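You operate a simulated robot arm through the tools that you are given. There is no shell and no other tool.

The job below is to be done with a simulated robot arm. You get a single attempt, and the scene is never put back.

TASK
Turn the purge dial until the tank screen shows 93.
Fine: green valve shut and white open before you try; white shut and green open after.

Only the result counts: the job must be done as asked and must still hold three seconds after the hand-in. Knocking over, shifting, dropping, spilling or breaking anything else fails it.

THE ROBOT
A 6-joint arm with a two-finger parallel gripper, fixed in place. Base frame: the origin is at the foot of the arm, x ahead of it, y to its left, z up. Units: mm, degrees, N and s.
With the tool pointing down near the work surface it reaches from about 140 to 820 mm from the base axis. Its first joint turns from -166.0 to 166.0 degrees. Payload 3.91 kg.
The TCP is the grasp point between the finger pads, 30 mm short of the fingertips. In the tool frame z runs along the fingers and y along their closing line. Largest opening 110 mm; finger width 20, thickness 10; the body of the gripper, 48 by 112 mm, starts 55 mm behind the TCP.
Orientation is told as [roll, pitch, yaw] about the base's x, y, z axes, in that order, counted from this pose: with the fingers straight down and closing along the base's y, the tool's x points along the base's -x, its y along +y and its z along -z.

THE INTERFACE
- The arm moves only by the tool step_arm. Its argument "rows" is a list that holds one entry, the list of rows, each a list of 6 numbers: the shift along the tool's x, y, z in mm, then the turn, a rotation vector about the tool's x, y, z in degrees. In form: [[[tx, ty, tz, wx, wy, wz], ...]]. A call has 1 to 20 rows; each row is the pose to reach, as a shift and turn from the pose commanded when the call began, along the tool's axes at that moment. "grip" is the finger opening in mm, from 0 to 110, set as the call begins (left out, the last holds). Rows are played at 5 a second. More than 50 mm and 8.6 degrees between two rows, or a gripper value outside its range, and nothing of the call is played. A pose out of reach is approached as far as the arm can. The call stops where the force on the tool passes 90 N (or 10 N more than at its start, if that is more) or the arm is blocked; 0.2 s more then pass. Each finger travels about 108 mm/s and halts on what it meets, pressing with about 29 N; the grip force reading is that of the motor and also rises with nothing between the fingers. The clock runs only during rows and for 0.2 s after the last one: add rows that repeat a pose to give the fingers time. It gives the time, the measured TCP pose, the force on the tool (base axes), the opening and the grip force at its end, in the units of the frame above (readings bear some noise), with the torque about the TCP (base axes, N m) and any sound that the robot's microphone picked up.
- Cameras (640 x 400 px; columns grow to the right, rows downward): "scene" is fixed at [401.1, 500.4, 1205.6]; the picture's right is [-1.00, -0.03, 0.00], its down [-0.01, 0.19, -0.98] and it looks along [0.03, -0.98, -0.19] (base axes); focal length 359 px, centre (320, 200). "wrist" rides on the gripper at [77, 7, -114] in the tool frame; the picture's right is [-0.09, 1.00, 0.00], its down [-0.80, -0.07, -0.59] and it looks along [-0.59, -0.05, 0.80] (tool axes); focal length 270 px, centre (320, 200). There is no depth. A picture from a camera that has moved, and an enlarged one, comes with that camera's place and axes in the base frame and with its lens.
- get_image(camera): a new picture of that camera. It takes no simulated time.
- move_column(by): slides the trunk up (or, below 0, down) by that many mm; the arm rides with it, the base frame stays. It gives what a move gives, with no picture.
- zoom(camera, box): a new picture of the part [left, top, right, bottom] of that camera's present view, enlarged. It takes no simulated time.
- hand_in(): hands the job in; it is judged then, once.

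Nothing tells you positions but the pictures and the camera data. Unless the task says otherwise, let go and move clear before handing in.

The tools are called as name(argument=value, ...) on one line, values as JSON. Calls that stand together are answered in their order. step_arm: Moves the arm, as the interface text tells. Its arguments: {"type":"object","properties":{"rows":{"type":"array","items":{"type":"array","items":{"type":"array","items":{"type":"number"}}}},"grip":{"type":"number"}},"required":["rows"]} The other tools are called the same way: move_column (by) slides the trunk up or down; get_image (camera) takes a picture; zoom (camera, box) takes an enlarged picture of a part of a camera's view; hand_in () hands the job in.

At the start:

```text
clock: 0.0
tcp_pos: [288.0, -329.5, 1165.9]
tcp_rot: [0.0, 0.0, 0.0]
ft_force: [0.3, 0.2, 0.5]
moment: [0.03, 0.01, -0.02]
width: 109.9
grip_force: 0.0
trunk travel left (down, up): [-400.0, 140.0]
```

scene: 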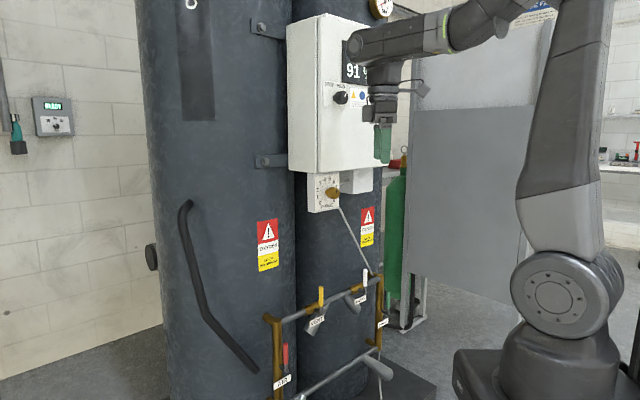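
wrist: 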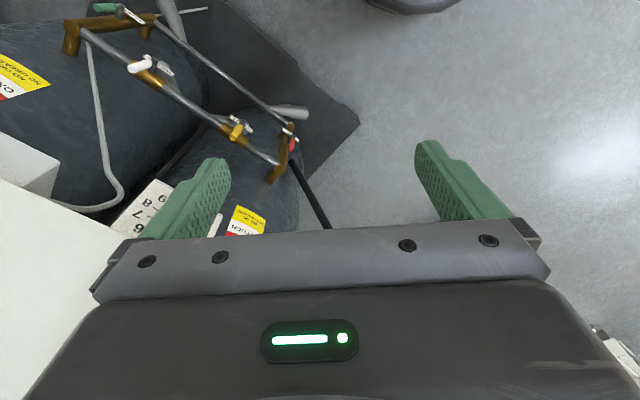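

I see a tank with a screen on a white cabinet, a dial box below it and several valves lower down on piping. I'll zoom in on the parts before doing anything.

zoom(camera="scene", box=[280, 10, 420, 100])

zoom(camera="scene", box=[290, 150, 390, 220])

zoom(camera="scene", box=[250, 260, 410, 400])

zoom(camera="scene", box=[0, 80, 90, 160])

zoom(camera="wrist", box=[50, 0, 350, 240])

```text
4.44 times, centred on (350, 55) of scene
camera zoom: at [401.1, 500.4, 1205.6], right [-1.0, -0.03, 0.0], down [-0.01, 0.19, -0.98], along [0.03, -0.98, -0.19], focal length 1597 px, centre (187, 844)
```

zoom: 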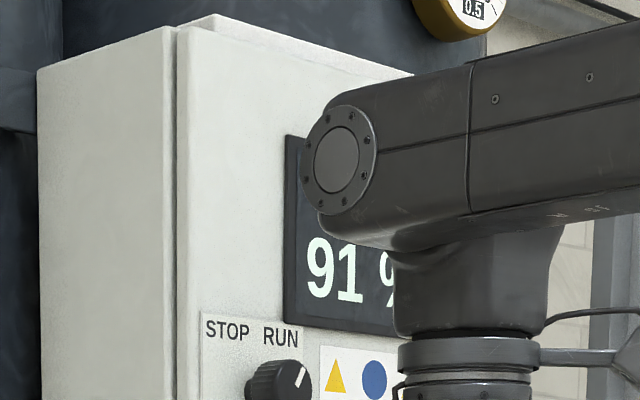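

```text
5.71 times, centred on (340, 185) of scene
camera zoom: at [401.1, 500.4, 1205.6], right [-1.0, -0.03, 0.0], down [-0.01, 0.19, -0.98], along [0.03, -0.98, -0.19], focal length 2054 px, centre (206, 286)
```

zoom: 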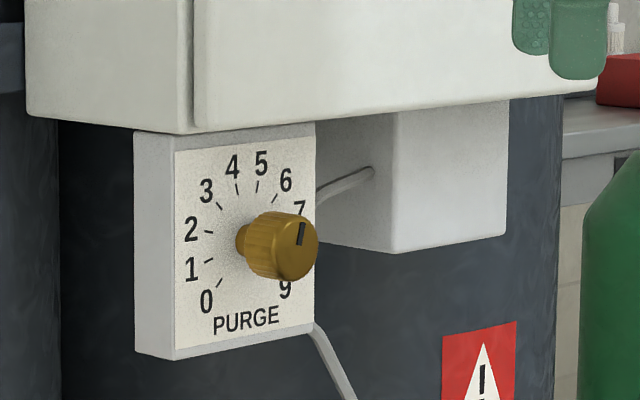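

```text
2.86 times, centred on (330, 330) of scene
camera zoom: at [401.1, 500.4, 1205.6], right [-1.0, -0.03, 0.0], down [-0.01, 0.19, -0.98], along [0.03, -0.98, -0.19], focal length 1027 px, centre (291, -171)
```

zoom: 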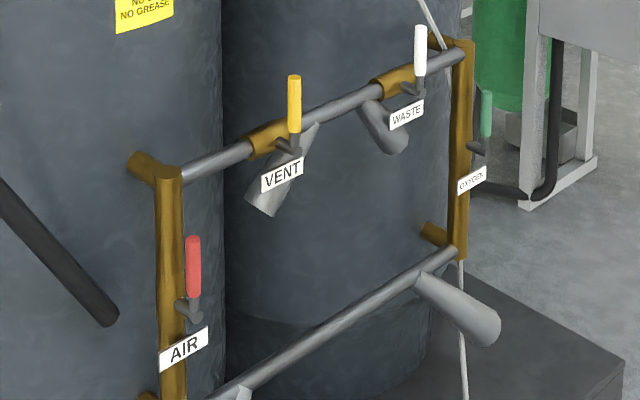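

```text
5.00 times, centred on (45, 120) of scene
camera zoom: at [401.1, 500.4, 1205.6], right [-1.0, -0.03, 0.0], down [-0.01, 0.19, -0.98], along [0.03, -0.98, -0.19], focal length 1797 px, centre (1695, 600)
```

zoom: 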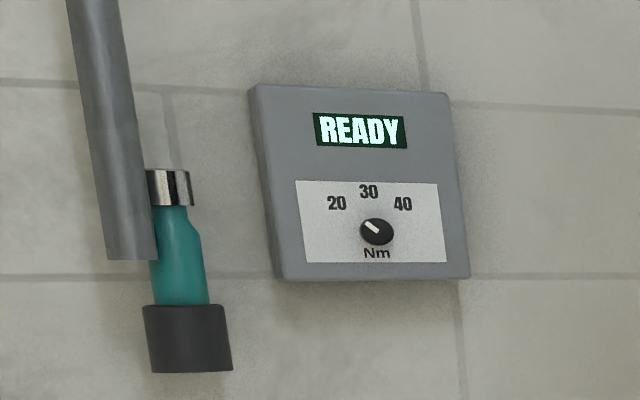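

```text
1.67 times, centred on (200, 120) of wrist
camera zoom: at [211.2, -323.6, 1279.4], right [0.09, 1.0, 0.0], down [0.8, -0.07, 0.59], along [0.59, -0.05, -0.8], focal length 450 px, centre (520, 333)
```

zoom: 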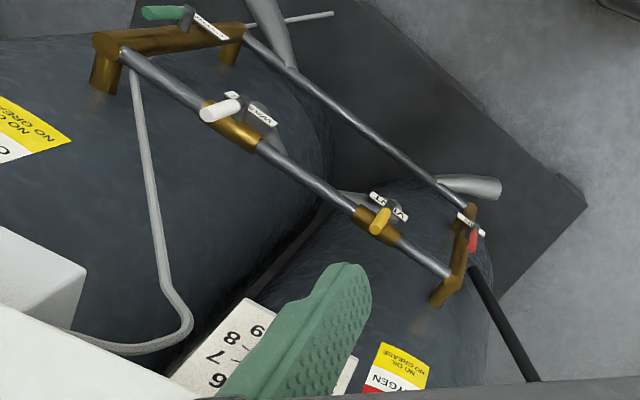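

The arm's camera hangs upside down and its hand covers part of the cabinet. The panel seems to face about (-0.75, 0.66, 0) in base axes, and I place the dial near (395, -535, 1010), the white valve near (289, -708, 620) and the green near (184, -798, 505). I'll back off and turn the tool to face the panel so I can look properly.

step_arm(rows=[[[9, 8, 0, 0, 0, 8.2], [18, 16, 0, 0, 0, 16.4], [27, 24, 0, 0, 0, 24.6], [36, 32, 0, 0, 0, 32.8], [45, 40, 0, 0, 0, 41], [45, 40, 0, 0, 0, 41]]])

get_image(camera="scene")

get_image(camera="wrist")

```text
clock: 1.4
tcp_pos: [242.9, -290.5, 1165.2]
tcp_rot: [0.0, 0.1, -41.1]
ft_force: [-0.3, -0.2, 0.0]
moment: [-0.02, -0.01, 0.01]
width: 110.1
grip_force: 0.1
trunk travel left (down, up): [-400.0, 140.0]
```

```text
taken
```

scene: 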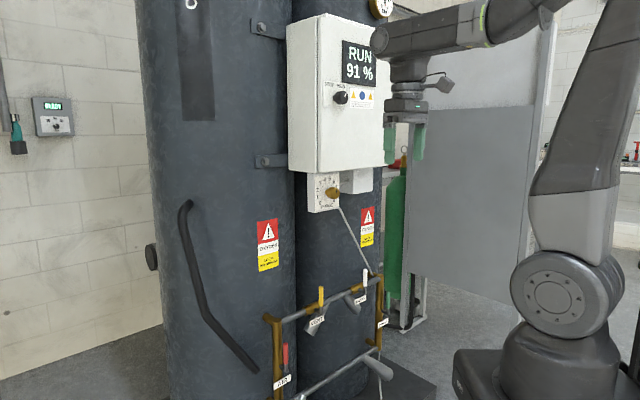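

```text
taken
camera wrist: at [189.4, -234.8, 1280.3], right [0.72, 0.69, 0.0], down [0.56, -0.58, 0.59], along [0.41, -0.43, -0.8], focal length 270 px, centre (320, 200)
```

wrist: 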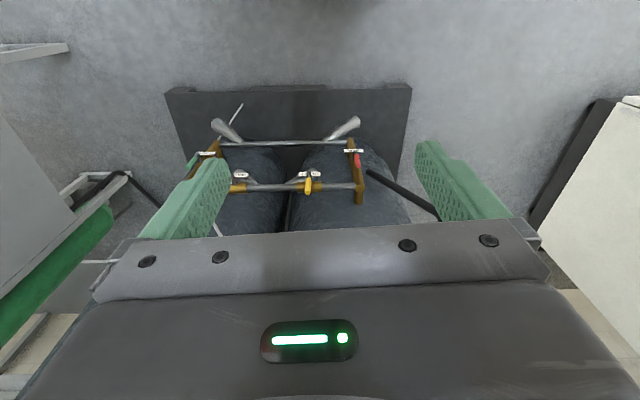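

The screen reads "RUN 91 %". Next I tilt the tool up to point horizontally at the panel, staying about 275 mm in front of it.

step_arm(rows=[[[0, 0, 0, 0, -8.2, 0], [0, 0, 0, 0, -16.4, 0], [0, 0, 0, 0, -24.6, 0], [0, 0, 0, 0, -32.8, 0], [0, 0, 0, 0, -41, 0], [0, 0, 0, 0, -49.2, 0], [0, 0, 0, 0, -57.4, 0], [0, 0, 0, 0, -65.6, 0], [0, 0, 0, 0, -73.8, 0], [0, 0, 0, 0, -82, 0], [0, 0, 0, 0, -90, 0], [0, 0, 0, 0, -90, 0]]])

get_image(camera="scene")

get_image(camera="wrist")

```text
clock: 4.0
tcp_pos: [242.5, -291.2, 1166.0]
tcp_rot: [175.1, -89.8, 144.1]
ft_force: [-0.2, 0.0, 0.0]
moment: [0.01, 0.01, 0.03]
width: 110.2
grip_force: 0.1
trunk travel left (down, up): [-400.0, 140.0]
```

```text
taken
```

scene: 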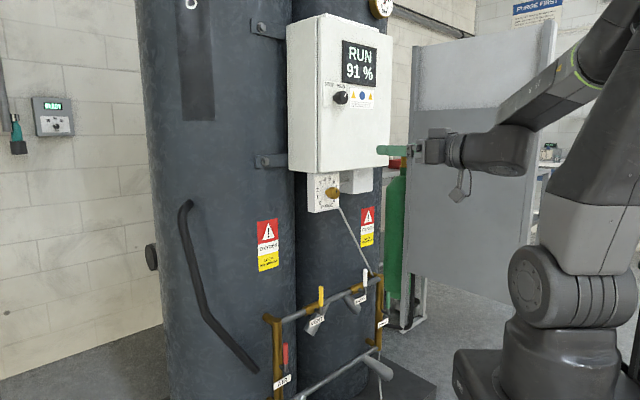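

```text
taken
camera wrist: at [161.4, -210.9, 1087.9], right [0.65, 0.75, 0.09], down [-0.5, 0.34, 0.8], along [0.57, -0.57, 0.59], focal length 270 px, centre (320, 200)
```

wrist: 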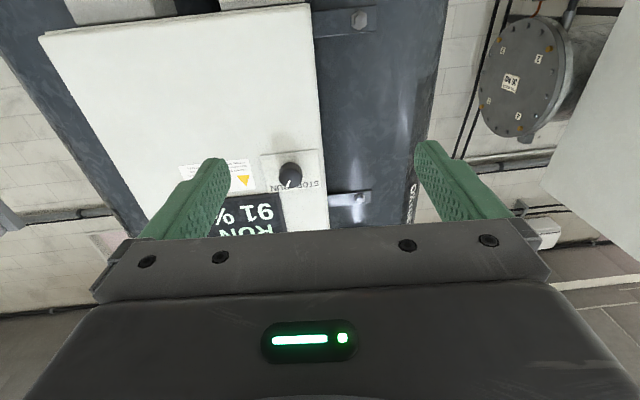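

The tool is now horizontal and there are signs worth reading. I'll read them and look at the cabinet from here.

zoom(camera="scene", box=[500, 0, 570, 44])

zoom(camera="scene", box=[315, 30, 395, 120])

zoom(camera="wrist", box=[170, 130, 350, 240])

zoom(camera="scene", box=[360, 0, 400, 25])

zoom(camera="scene", box=[340, 250, 420, 340])

```text
9.09 times, centred on (535, 22) of scene
camera zoom: at [401.1, 500.4, 1205.6], right [-1.0, -0.03, 0.0], down [-0.01, 0.19, -0.98], along [0.03, -0.98, -0.19], focal length 3267 px, centre (-1634, 1818)
```

zoom: 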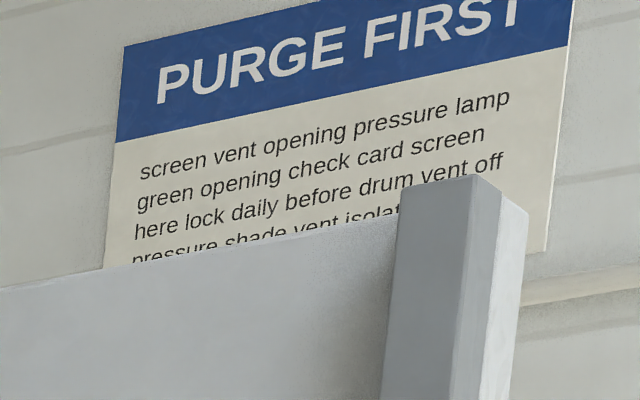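

```text
4.44 times, centred on (355, 75) of scene
camera zoom: at [401.1, 500.4, 1205.6], right [-1.0, -0.03, 0.0], down [-0.01, 0.19, -0.98], along [0.03, -0.98, -0.19], focal length 1597 px, centre (164, 756)
```

zoom: 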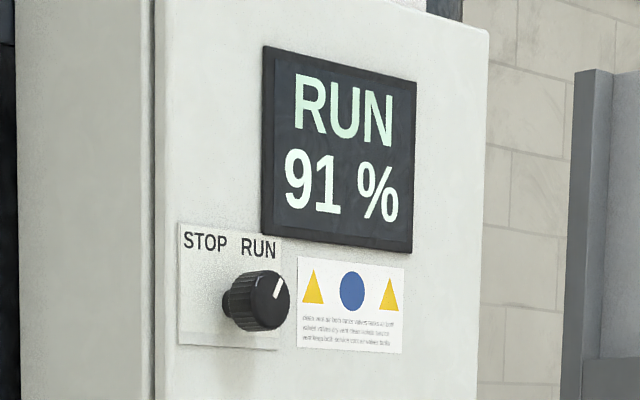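

```text
3.56 times, centred on (260, 185) of wrist
camera zoom: at [161.4, -210.9, 1087.9], right [0.65, 0.75, 0.09], down [-0.5, 0.34, 0.8], along [0.57, -0.57, 0.59], focal length 961 px, centre (533, 253)
```

zoom: 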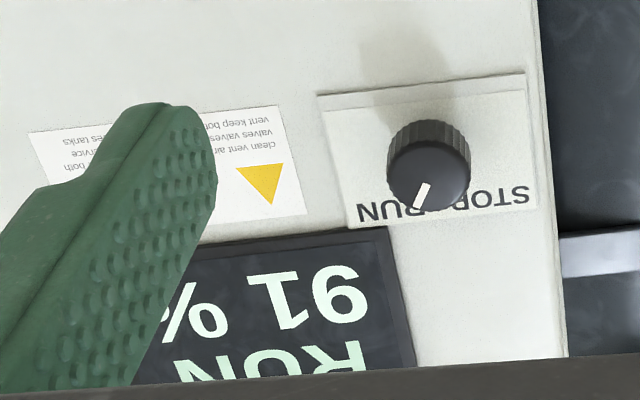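

```text
16.00 times, centred on (380, 12) of scene
camera zoom: at [401.1, 500.4, 1205.6], right [-1.0, -0.03, 0.0], down [-0.01, 0.19, -0.98], along [0.03, -0.98, -0.19], focal length 5751 px, centre (-640, 3200)
```

zoom: 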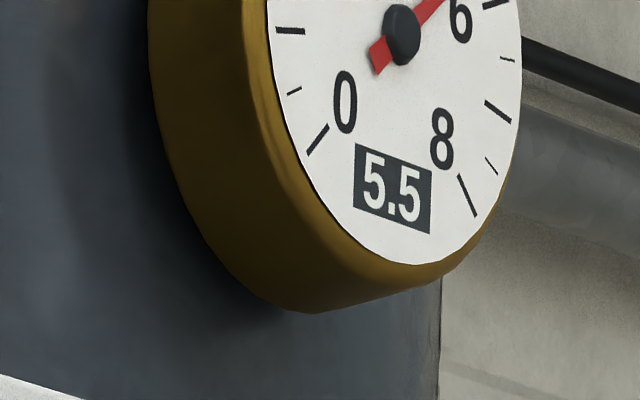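

```text
4.44 times, centred on (380, 295) of scene
camera zoom: at [401.1, 500.4, 1205.6], right [-1.0, -0.03, 0.0], down [-0.01, 0.19, -0.98], along [0.03, -0.98, -0.19], focal length 1597 px, centre (53, -222)
```

zoom: 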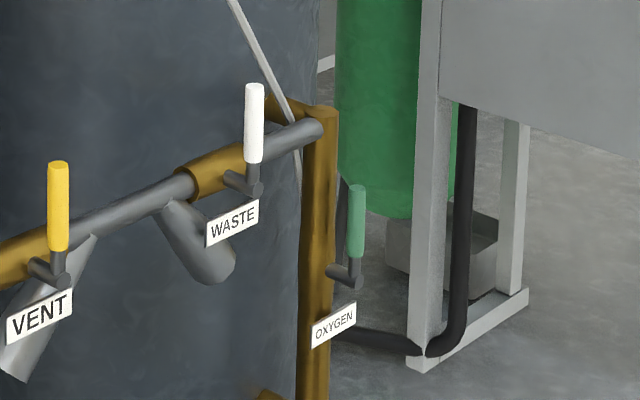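

The signs' small print gives no extra instruction. From the floor plate and rack, the panel faces 45°, so the approach direction is (0.707, -0.707, 0). I'll square the tool up, then lower the trunk to look at the valves.

step_arm(rows=[[[0, 0, 0, 2, 0, 0], [0, 0, 0, 4, 0, 0], [0, 0, 0, 4, 0, 0]]])

move_column(by=-250)

get_image(camera="wrist")

get_image(camera="scene")

```text
clock: 4.8
tcp_pos: [242.5, -290.8, 1165.1]
tcp_rot: [3.1, -90.0, -48.0]
ft_force: [-1.1, -0.8, -0.3]
moment: [0.01, -0.02, 0.0]
width: 109.9
grip_force: 0.1
trunk travel left (down, up): [-400.0, 140.0]
```

```text
clock: 7.4
tcp_pos: [242.4, -290.7, 915.2]
tcp_rot: [-50.5, -90.0, 5.6]
ft_force: [0.2, -0.1, 0.0]
moment: [-0.03, -0.02, -0.03]
width: 109.9
grip_force: 0.1
trunk travel left (down, up): [-150.0, 390.0]
```

```text
taken
camera wrist: at [166.8, -204.9, 837.8], right [0.7, 0.7, 0.09], down [-0.47, 0.37, 0.8], along [0.53, -0.61, 0.59], focal length 270 px, centre (320, 200)
```

wrist: 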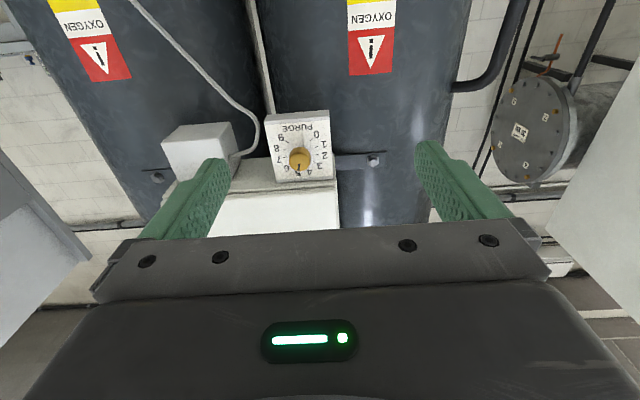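

```text
taken
```

scene: 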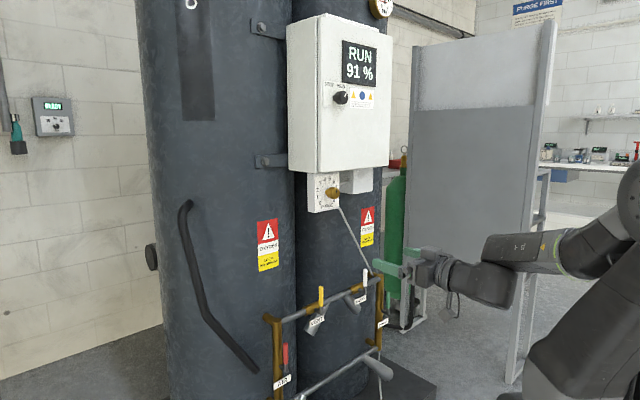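

The purge dial is now in view of the wrist camera (upside down). I'll zoom to read it, then drop further to the rack.

zoom(camera="wrist", box=[250, 100, 350, 190])

zoom(camera="scene", box=[300, 165, 350, 215])

move_column(by=-150)

get_image(camera="wrist")

```text
4.44 times, centred on (300, 145) of wrist
camera zoom: at [166.8, -204.9, 837.8], right [0.7, 0.7, 0.09], down [-0.47, 0.37, 0.8], along [0.53, -0.61, 0.59], focal length 1201 px, centre (409, 444)
```

zoom: 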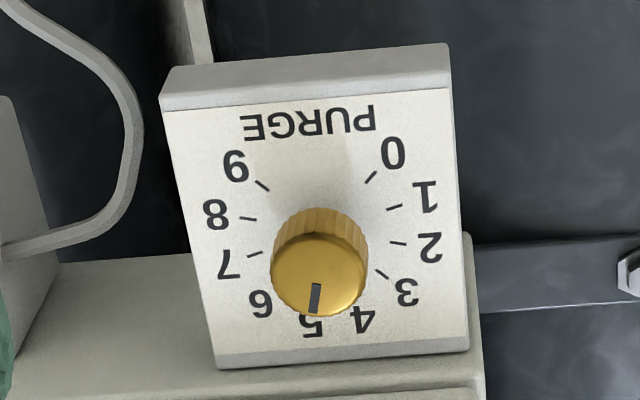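

```text
8.00 times, centred on (325, 190) of scene
camera zoom: at [401.1, 500.4, 1205.6], right [-1.0, -0.03, 0.0], down [-0.01, 0.19, -0.98], along [0.03, -0.98, -0.19], focal length 2875 px, centre (280, 280)
```

zoom: 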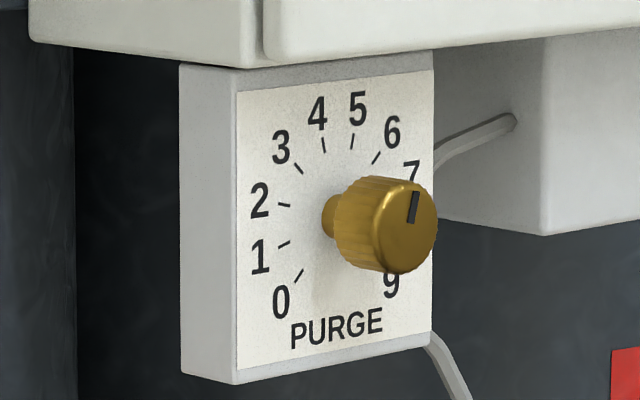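

```text
clock: 9.1
tcp_pos: [242.0, -290.4, 765.9]
tcp_rot: [-56.8, -90.0, 11.8]
ft_force: [0.0, 0.0, -0.2]
moment: [0.0, 0.03, -0.01]
width: 110.4
grip_force: 0.0
trunk travel left (down, up): [0.0, 540.0]
```

```text
taken
camera wrist: at [166.8, -204.9, 687.8], right [0.7, 0.7, 0.09], down [-0.47, 0.37, 0.8], along [0.53, -0.61, 0.59], focal length 270 px, centre (320, 200)
```

wrist: 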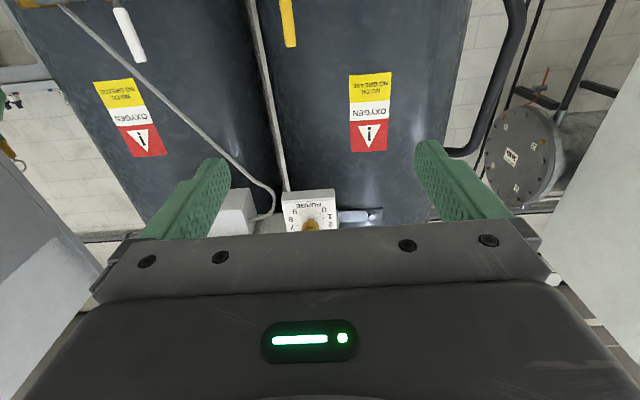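

The dial reads about 5. White and yellow levers appear at the top of the upside-down view, so I'll move the arm lower to see the rack face on.

step_arm(rows=[[[40, -20, 0, 0, 0, 0], [80, -40, 0, 0, 0, 0], [120, -60, 0, 0, 0, 0], [160, -80, 0, 0, 0, 0], [200, -100, 0, 0, 0, 0], [230, -130, 0, 0, 0, 0], [230, -130, 0, 0, 0, 0]]])

get_image(camera="wrist")

get_image(camera="scene")

```text
clock: 10.7
tcp_pos: [146.2, -382.1, 533.5]
tcp_rot: [-124.3, -90.0, 79.4]
ft_force: [-0.4, 0.6, 0.2]
moment: [0.0, 0.0, 0.0]
width: 110.3
grip_force: 0.1
trunk travel left (down, up): [0.0, 540.0]
```

```text
taken
camera wrist: at [71.4, -295.4, 457.1], right [0.7, 0.7, 0.09], down [-0.47, 0.37, 0.8], along [0.53, -0.61, 0.59], focal length 270 px, centre (320, 200)
```

wrist: 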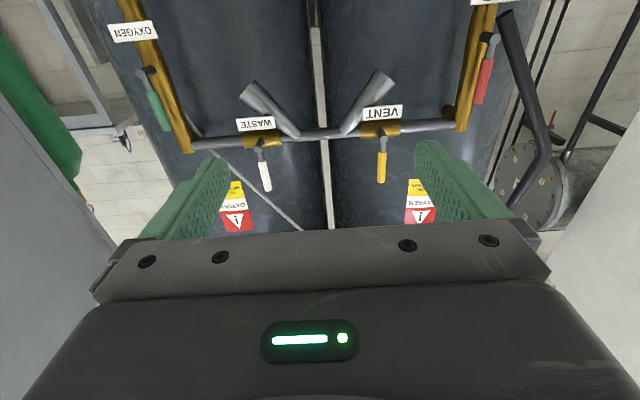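

```text
taken
```

scene: 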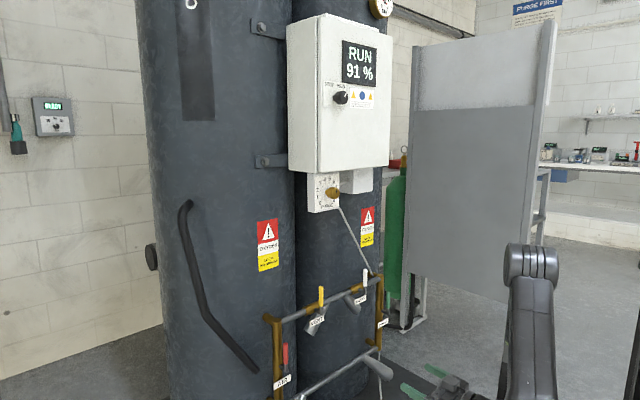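

This gives a clear, upside-down view of all four valves. I'll zoom in on them for exact geometry.

zoom(camera="wrist", box=[90, 0, 250, 160])

zoom(camera="wrist", box=[200, 70, 340, 210])

zoom(camera="scene", box=[335, 255, 405, 335])

zoom(camera="wrist", box=[0, 0, 160, 240])

```text
2.50 times, centred on (170, 80) of wrist
camera zoom: at [71.4, -295.4, 457.1], right [0.7, 0.7, 0.09], down [-0.47, 0.37, 0.8], along [0.53, -0.61, 0.59], focal length 676 px, centre (695, 500)
```

zoom: 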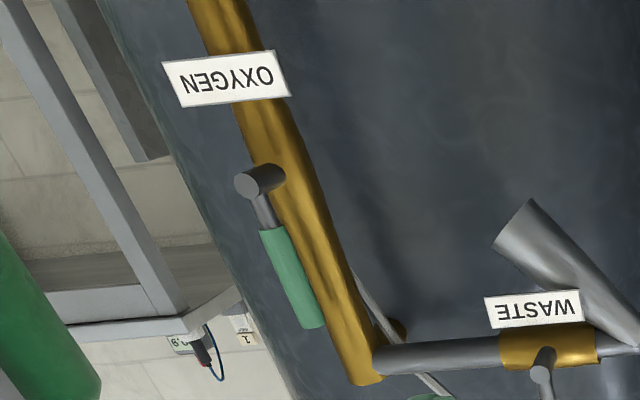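

```text
2.86 times, centred on (270, 140) of wrist
camera zoom: at [71.4, -295.4, 457.1], right [0.7, 0.7, 0.09], down [-0.47, 0.37, 0.8], along [0.53, -0.61, 0.59], focal length 772 px, centre (463, 371)
```

zoom: 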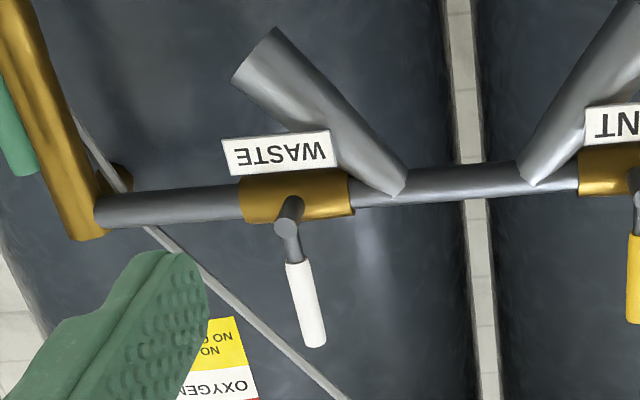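

```text
5.00 times, centred on (370, 295) of scene
camera zoom: at [401.1, 500.4, 1205.6], right [-1.0, -0.03, 0.0], down [-0.01, 0.19, -0.98], along [0.03, -0.98, -0.19], focal length 1797 px, centre (70, -275)
```

zoom: 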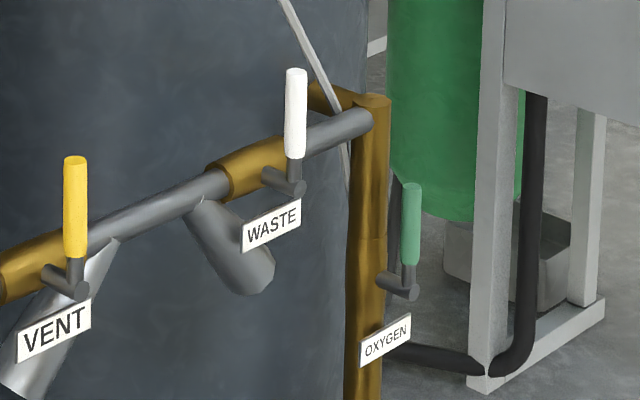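

```text
1.67 times, centred on (80, 120) of wrist
camera zoom: at [71.4, -295.4, 457.1], right [0.7, 0.7, 0.09], down [-0.47, 0.37, 0.8], along [0.53, -0.61, 0.59], focal length 450 px, centre (720, 333)
```

zoom: 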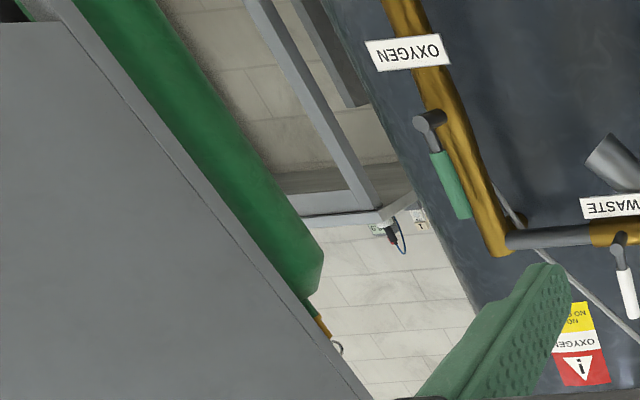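

All levers stand upright: green is along its vertical pipe (open) and white is across its pipe (shut). By triangulation the green pivot is at depth u≈670, lateral w≈-418, z≈518, and the white pivot is at u≈670, w≈-279, z≈649, where u=(x-y)/√2 and w=(x+y)/√2. I'll go to a standoff in front of the green lever first.

step_arm(rows=[[[-5, -35, 10, 0, 0, 0], [-11, -70, 30, 0, 0, 0], [-17, -105, 55, 0, 0, 0], [-23, -140, 80, 0, 0, 0], [-29, -175, 105, 0, 0, 0], [-35, -210, 130, 0, 0, 0], [-40, -235, 155, 0, 0, 0], [-44.5, -249, 180, 0, 0, 0], [-44.5, -249, 180, 0, 0, 0]]], grip=70)

get_image(camera="wrist")

get_image(camera="scene")

```text
clock: 12.7
tcp_pos: [100.6, -686.0, 577.3]
tcp_rot: [44.0, -89.8, -88.9]
ft_force: [0.0, 0.0, 0.4]
moment: [-0.01, 0.01, -0.01]
width: 69.9
grip_force: 0.1
trunk travel left (down, up): [0.0, 540.0]
```

```text
taken
camera wrist: at [24.8, -600.6, 500.4], right [0.7, 0.7, 0.09], down [-0.47, 0.37, 0.8], along [0.53, -0.61, 0.59], focal length 270 px, centre (320, 200)
```

wrist: 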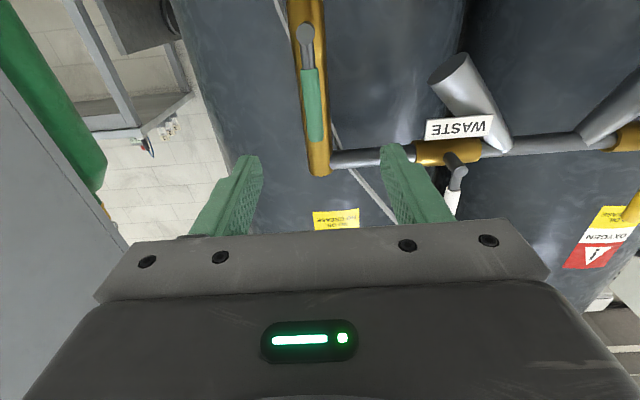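

```text
taken
```

scene: 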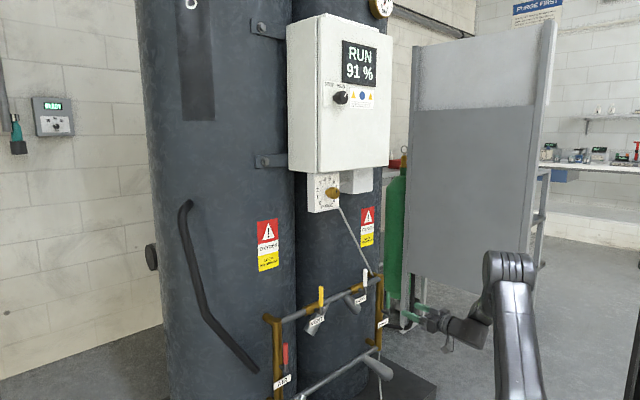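

The green lever is now almost straight ahead. I'll zoom in to refine its position.

zoom(camera="wrist", box=[240, 0, 380, 180])

zoom(camera="scene", box=[340, 260, 480, 370])

```text
2.22 times, centred on (310, 90) of wrist
camera zoom: at [24.8, -600.6, 500.4], right [0.7, 0.7, 0.09], down [-0.47, 0.37, 0.8], along [0.53, -0.61, 0.59], focal length 601 px, centre (342, 444)
```

zoom: 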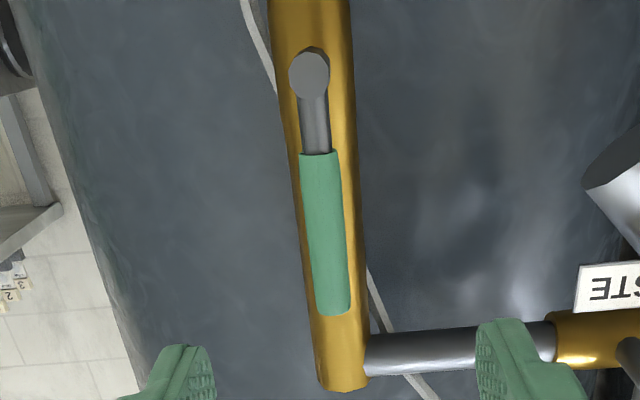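

```text
3.64 times, centred on (410, 315) of scene
camera zoom: at [401.1, 500.4, 1205.6], right [-1.0, -0.03, 0.0], down [-0.01, 0.19, -0.98], along [0.03, -0.98, -0.19], focal length 1307 px, centre (-7, -218)
```

zoom: 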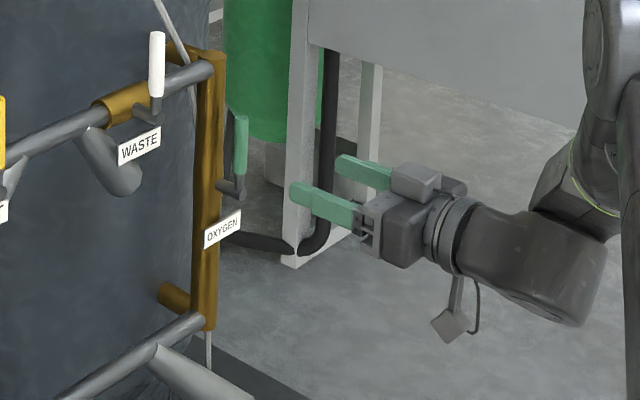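

Refined: the green pivot axis is at w≈-418.4, z≈518.5, and the lever is about 14 mm thick, running from z 542 to 600 at u≈675. I'll advance so the open fingers straddle it, with the tips short of the pipe.

step_arm(rows=[[[0, -2, 30, 0, 0, 0], [0, -4.6, 60, 0, 0, 0], [0, -4.6, 85, 0, 0, 0], [0, -4.6, 105, 0, 0, 0], [0, -4.6, 105, 0, 0, 0]]], grip=60)

get_image(camera="wrist")

zoom(camera="scene", box=[340, 260, 480, 370])

```text
clock: 13.9
tcp_pos: [175.3, -765.5, 580.5]
tcp_rot: [154.4, -90.0, 160.6]
ft_force: [-0.2, -0.2, -0.2]
moment: [-0.01, 0.01, 0.0]
width: 60.1
grip_force: 0.0
trunk travel left (down, up): [0.0, 540.0]
```

```text
taken
camera wrist: at [99.3, -679.7, 502.3], right [0.7, 0.7, 0.09], down [-0.47, 0.37, 0.8], along [0.53, -0.61, 0.59], focal length 270 px, centre (320, 200)
```

wrist: 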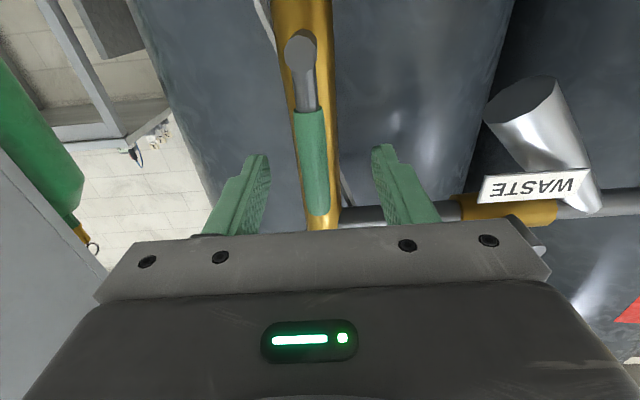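

```text
3.64 times, centred on (410, 315) of scene
camera zoom: at [401.1, 500.4, 1205.6], right [-1.0, -0.03, 0.0], down [-0.01, 0.19, -0.98], along [0.03, -0.98, -0.19], focal length 1307 px, centre (-7, -218)
```

zoom: 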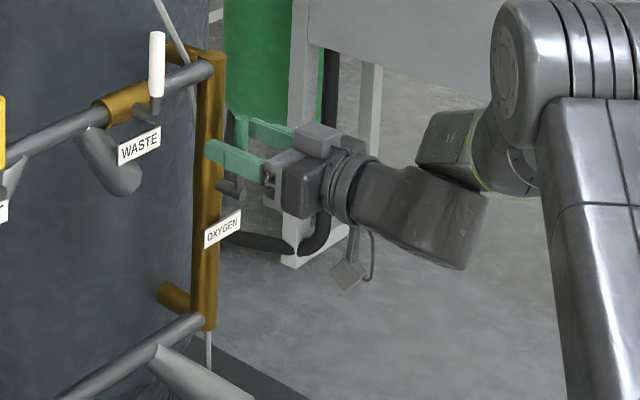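

The lever sits between the fingers. I'll narrow the fingers to cage it and check that it stays free.

step_arm(rows=[[[0, 0, 0, 0, 0, 0], [0, 0, 0, 0, 0, 0], [0, 0, 0, 0, 0, 0]]], grip=24)

get_image(camera="wrist")

```text
clock: 14.7
tcp_pos: [174.7, -764.4, 578.9]
tcp_rot: [44.3, -90.0, -89.3]
ft_force: [0.0, -0.1, 1.0]
moment: [-0.02, -0.04, -0.01]
width: 24.0
grip_force: 0.2
trunk travel left (down, up): [0.0, 540.0]
```

```text
taken
camera wrist: at [99.1, -679.5, 502.2], right [0.7, 0.7, 0.09], down [-0.47, 0.37, 0.8], along [0.53, -0.61, 0.59], focal length 270 px, centre (320, 200)
```

wrist: 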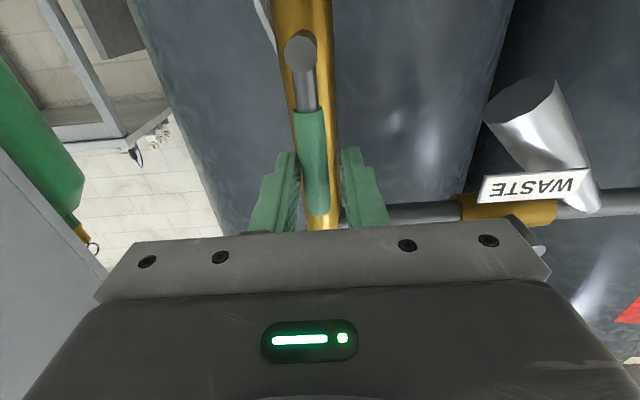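

The lever is caged with no contact force. I'll try the usual shut direction (clockwise seen from the front, toward -w) with a small arc about the pivot.

step_arm(rows=[[[0.15, -4.2, 0, 0, 0, 4], [0.58, -8.35, 0, 0, 0, 8], [1.3, -12.5, 0, 0, 0, 12], [2.32, -16.54, 0, 0, 0, 16]]])

get_image(camera="wrist")

```text
clock: 15.7
tcp_pos: [162.8, -776.1, 577.9]
tcp_rot: [90.0, -73.9, -135.0]
ft_force: [0.9, -0.5, 0.1]
moment: [0.0, 0.01, 0.02]
width: 24.4
grip_force: 0.4
trunk travel left (down, up): [0.0, 540.0]
```

```text
taken
camera wrist: at [101.3, -675.8, 504.6], right [0.66, 0.66, 0.36], down [-0.63, 0.22, 0.75], along [0.42, -0.72, 0.55], focal length 270 px, centre (320, 200)
```

wrist: 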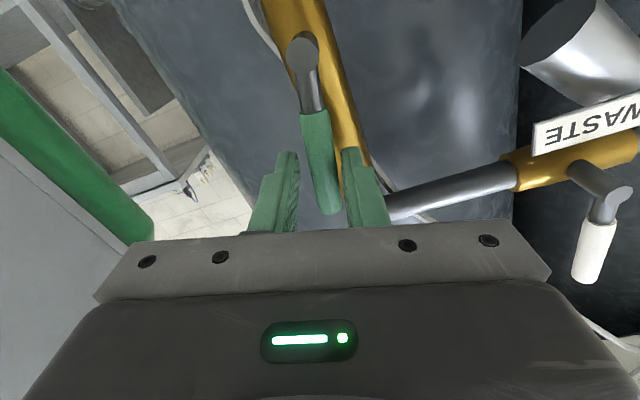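

The lever follows with almost no force, so this direction works. I continue the arc toward 90°.

step_arm(rows=[[[0.58, -8.35, 0, 0, 0, 8], [2.32, -16.54, 0, 0, 0, 16], [5.19, -24.4, 0, 0, 0, 24], [9.12, -31.8, 0, 0, 0, 32], [14.04, -38.57, 0, 0, 0, 40], [19.85, -44.59, 0, 0, 0, 48], [26.45, -49.74, 0, 0, 0, 56], [33.7, -53.93, 0, 0, 0, 64], [39.48, -56.38, 0, 0, 0, 70], [45.48, -58.22, 0, 0, 0, 76]]])

get_image(camera="wrist")

zoom(camera="scene", box=[340, 260, 480, 370])

```text
clock: 17.9
tcp_pos: [130.6, -805.7, 517.2]
tcp_rot: [90.0, 2.0, -135.0]
ft_force: [0.0, -1.6, -0.2]
moment: [0.0, 0.0, 0.0]
width: 24.1
grip_force: 0.0
trunk travel left (down, up): [0.0, 540.0]
```

```text
taken
camera wrist: at [104.5, -670.8, 527.2], right [-0.09, -0.09, 0.99], down [-0.98, -0.14, -0.1], along [0.15, -0.99, -0.07], focal length 270 px, centre (320, 200)
```

wrist: 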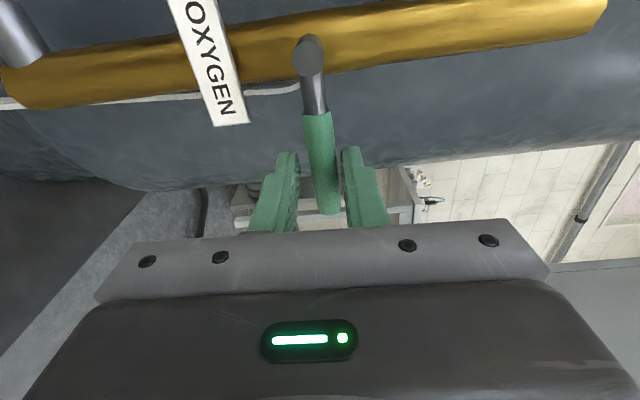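

```text
3.64 times, centred on (410, 315) of scene
camera zoom: at [401.1, 500.4, 1205.6], right [-1.0, -0.03, 0.0], down [-0.01, 0.19, -0.98], along [0.03, -0.98, -0.19], focal length 1307 px, centre (-7, -218)
```

zoom: 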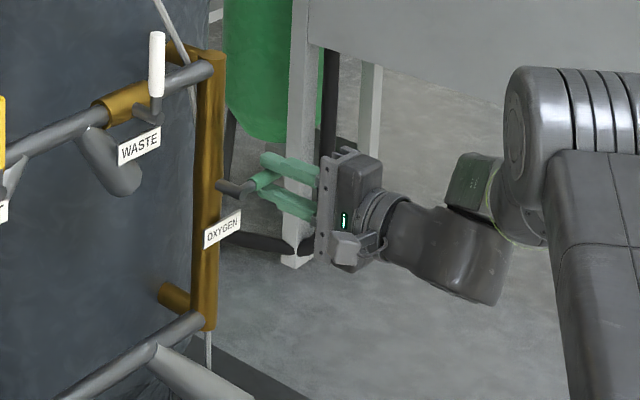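

The lever is now nearly horizontal. I'll push a few degrees more in small steps to reach the stop.

step_arm(rows=[[[0.08, -3.14, 0, 0, 0, 3], [0.2, -4.7, 0, 0, 0, 4.5], [0.2, -4.7, 0, 0, 0, 4.5]]])

zoom(camera="wrist", box=[220, 0, 440, 220])

```text
clock: 18.7
tcp_pos: [132.0, -805.5, 515.2]
tcp_rot: [90.1, 6.5, -134.9]
ft_force: [1.4, -2.7, 12.1]
moment: [-0.17, -0.02, 0.05]
width: 29.3
grip_force: 5.3
trunk travel left (down, up): [0.0, 540.0]
```

```text
1.82 times, centred on (330, 110) of wrist
camera zoom: at [104.1, -670.1, 529.7], right [-0.14, -0.14, 0.98], down [-0.98, -0.14, -0.16], along [0.16, -0.98, -0.12], focal length 491 px, centre (302, 364)
```

zoom: 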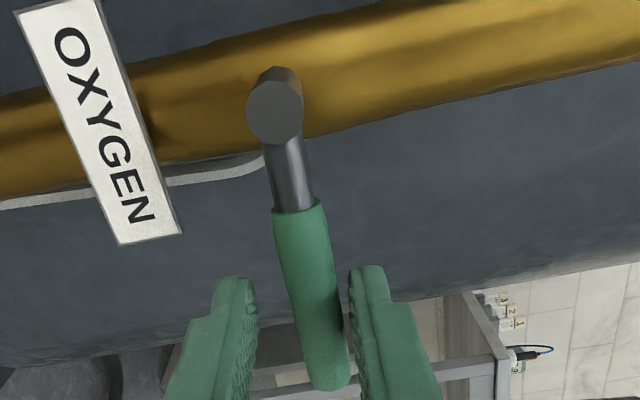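

The force rose to 12 N and the finger gave way, so the green lever is at its stop (shut). I'll ease off, open and back out.

step_arm(rows=[[[0, 3.9, 0, 0, 0, -4], [0, 3.9, 0, 0, 0, -4]]])

step_arm(rows=[[[0, 0, 0, 0, 0, 0], [0, 0, 0, 0, 0, 0], [0, 0, -30, 0, 0, 0], [0, 0, -70, 0, 0, 0], [0, 0, -110, 0, 0, 0], [0, 0, -110, 0, 0, 0]]], grip=60)

get_image(camera="wrist")

get_image(camera="scene")

```text
clock: 19.3
tcp_pos: [129.8, -803.8, 516.2]
tcp_rot: [89.9, 2.5, -135.0]
ft_force: [-0.2, -0.1, 3.7]
moment: [-0.07, -0.02, -0.09]
width: 26.0
grip_force: 1.9
trunk travel left (down, up): [0.0, 540.0]
```

```text
clock: 20.7
tcp_pos: [51.2, -725.7, 516.9]
tcp_rot: [90.0, 2.5, -134.9]
ft_force: [-0.2, -0.9, -0.8]
moment: [-0.02, 0.03, -0.02]
width: 60.0
grip_force: 0.0
trunk travel left (down, up): [0.0, 540.0]
```

```text
taken
camera wrist: at [24.5, -590.3, 526.7], right [-0.09, -0.09, 0.99], down [-0.98, -0.14, -0.11], along [0.15, -0.99, -0.08], focal length 270 px, centre (320, 200)
```

wrist: 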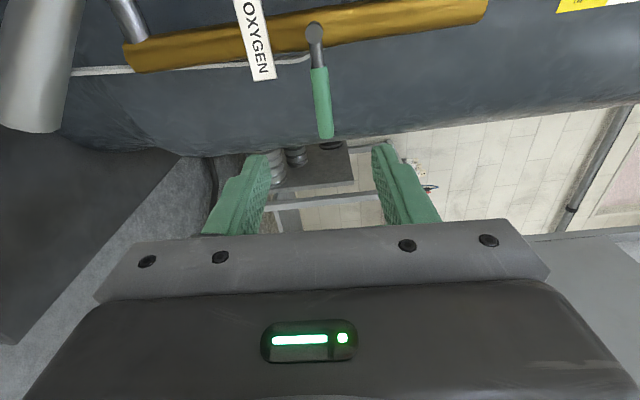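

```text
taken
```

scene: 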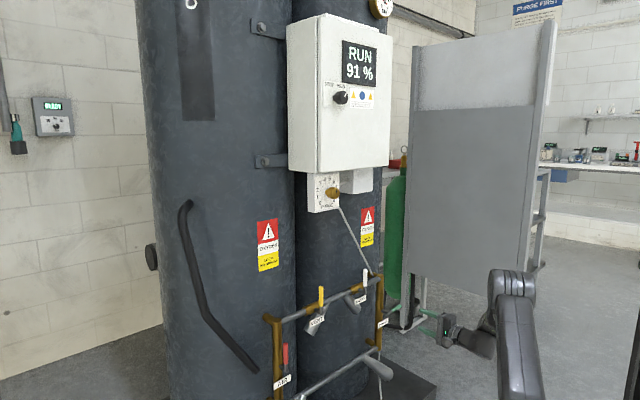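

Green is shut. Next I rotate the tool back upright and go to a standoff in front of the white lever.

step_arm(rows=[[[17.3, 15.2, 0, 0, 0, -7.7], [34.5, 30.4, 0, 0, 0, -15.4], [51.8, 45.5, 0, 0, 0, -23.1], [69, 60.7, 0, 0, 0, -30.8], [86.3, 75.9, 0, 0, 0, -38.5], [103.6, 91, 0, 0, 0, -46.2], [120.8, 106.2, 0, 0, 0, -53.9], [138, 121.4, 0, 0, 0, -61.6], [155.3, 136.6, 0, 0, 0, -69.3], [172.6, 151.8, 0, 0, 0, -77], [189.8, 166.9, 0, 0, 0, -84.7], [207.1, 182.1, 5, 0, 0, -92.5], [207.1, 182.1, 5, 0, 0, -92.5]]])

get_image(camera="wrist")

zoom(camera="wrist", box=[240, 0, 380, 180])

zoom(camera="scene", box=[340, 240, 480, 350])

```text
clock: 23.5
tcp_pos: [197.4, -589.0, 709.2]
tcp_rot: [-86.4, -89.9, 41.5]
ft_force: [0.9, 0.2, 0.2]
moment: [-0.01, 0.04, -0.04]
width: 60.1
grip_force: 0.1
trunk travel left (down, up): [0.0, 540.0]
```

```text
taken
camera wrist: at [121.3, -504.9, 631.1], right [0.7, 0.7, 0.09], down [-0.47, 0.37, 0.8], along [0.53, -0.6, 0.59], focal length 270 px, centre (320, 200)
```

wrist: 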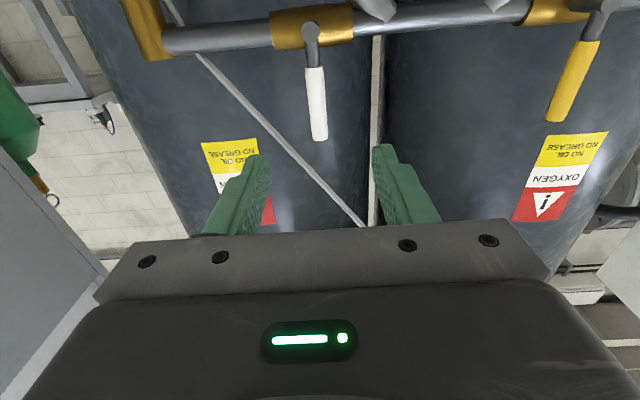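

```text
2.22 times, centred on (310, 90) of wrist
camera zoom: at [121.3, -504.9, 631.1], right [0.7, 0.7, 0.09], down [-0.47, 0.37, 0.8], along [0.53, -0.6, 0.59], focal length 601 px, centre (342, 444)
```

zoom: 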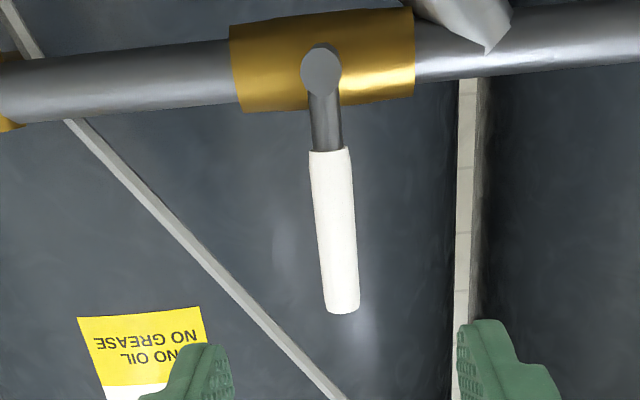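

```text
3.64 times, centred on (410, 295) of scene
camera zoom: at [401.1, 500.4, 1205.6], right [-1.0, -0.03, 0.0], down [-0.01, 0.19, -0.98], along [0.03, -0.98, -0.19], focal length 1307 px, centre (-7, -146)
```

zoom: 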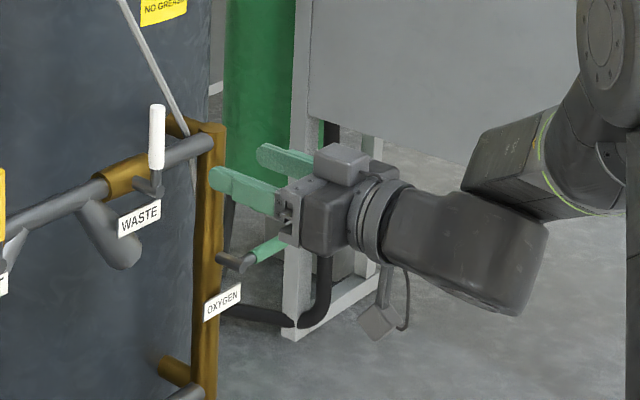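

The white pivot is confirmed at w≈-279, z≈648, and the screen side shows green lying horizontal. I'll straddle and cage the white lever.

step_arm(rows=[[[0, -1, 30, 0, 0, 0], [0, -2.5, 60, 0, 0, 0], [0, -2.5, 85, 0, 0, 0], [0, -2.5, 108, 0, 0, 0], [0, -2.5, 108, 0, 0, 0]]])

step_arm(rows=[[[0, 0, 0, 0, 0, 0], [0, 0, 0, 0, 0, 0], [0, 0, 0, 0, 0, 0]]], grip=24)

get_image(camera="wrist")

zoom(camera="scene", box=[320, 20, 480, 330])

```text
clock: 24.7
tcp_pos: [271.8, -667.7, 708.2]
tcp_rot: [54.7, -90.0, -99.6]
ft_force: [0.2, 0.0, 0.7]
moment: [-0.01, -0.01, -0.04]
width: 59.9
grip_force: 0.1
trunk travel left (down, up): [0.0, 540.0]
```

```text
clock: 25.5
tcp_pos: [272.1, -666.8, 708.6]
tcp_rot: [48.3, -90.0, -93.3]
ft_force: [0.2, -0.5, 0.0]
moment: [0.02, 0.0, 0.03]
width: 24.0
grip_force: 0.0
trunk travel left (down, up): [0.0, 540.0]
```

```text
taken
camera wrist: at [196.1, -581.9, 631.3], right [0.7, 0.7, 0.09], down [-0.47, 0.37, 0.8], along [0.53, -0.61, 0.59], focal length 270 px, centre (320, 200)
```

wrist: 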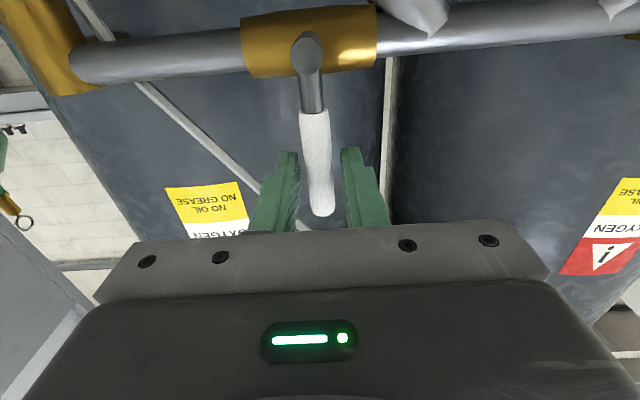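

```text
1.29 times, centred on (400, 175) of scene
camera zoom: at [401.1, 500.4, 1205.6], right [-1.0, -0.03, 0.0], down [-0.01, 0.19, -0.98], along [0.03, -0.98, -0.19], focal length 464 px, centre (217, 232)
```

zoom: 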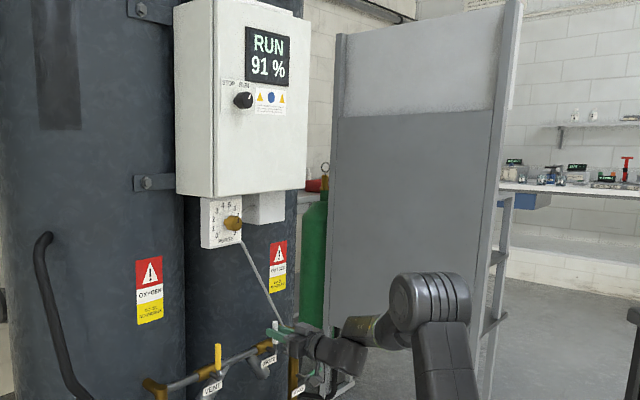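

The white lever is caged. I'll test the opening direction toward +w (counter-clockwise) with a small arc.

step_arm(rows=[[[0.15, 4.2, 0, 0, 0, -4], [0.58, 8.4, 0, 0, 0, -8], [1.3, 12.5, 0, 0, 0, -12]]])

get_image(camera="wrist")

```text
clock: 26.3
tcp_pos: [277.8, -663.5, 705.5]
tcp_rot: [-89.3, -78.1, 44.0]
ft_force: [-17.8, -16.3, -6.3]
moment: [0.28, -0.31, -0.42]
width: 35.0
grip_force: 11.7
trunk travel left (down, up): [0.0, 540.0]
```

```text
taken
camera wrist: at [190.0, -587.6, 629.1], right [0.71, 0.7, -0.12], down [-0.35, 0.49, 0.8], along [0.62, -0.52, 0.59], focal length 270 px, centre (320, 200)
```

wrist: 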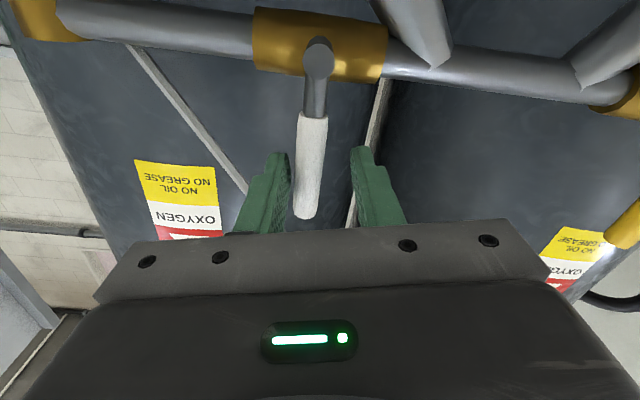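

The stop blocks that way and the lever did not move, so it opens the other way (toward -w). I'll reverse the arc and check that it follows.

step_arm(rows=[[[0.58, -8.35, 0, 0, 0, 8], [2.32, -16.54, 0, 0, 0, 16], [5.19, -24.4, 0, 0, 0, 24], [7.0, -28.17, 0, 0, 0, 28]]])

get_image(camera="wrist")

```text
clock: 27.3
tcp_pos: [259.6, -681.7, 706.4]
tcp_rot: [90.0, -73.8, -134.9]
ft_force: [1.4, 1.1, 0.7]
moment: [0.0, -0.03, 0.03]
width: 24.4
grip_force: 0.3
trunk travel left (down, up): [0.0, 540.0]
```

```text
taken
camera wrist: at [198.3, -581.9, 633.4], right [0.66, 0.66, 0.36], down [-0.63, 0.22, 0.75], along [0.42, -0.72, 0.55], focal length 270 px, centre (320, 200)
```

wrist: 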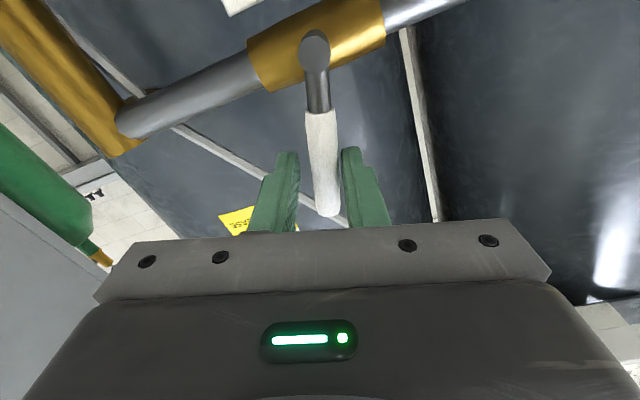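

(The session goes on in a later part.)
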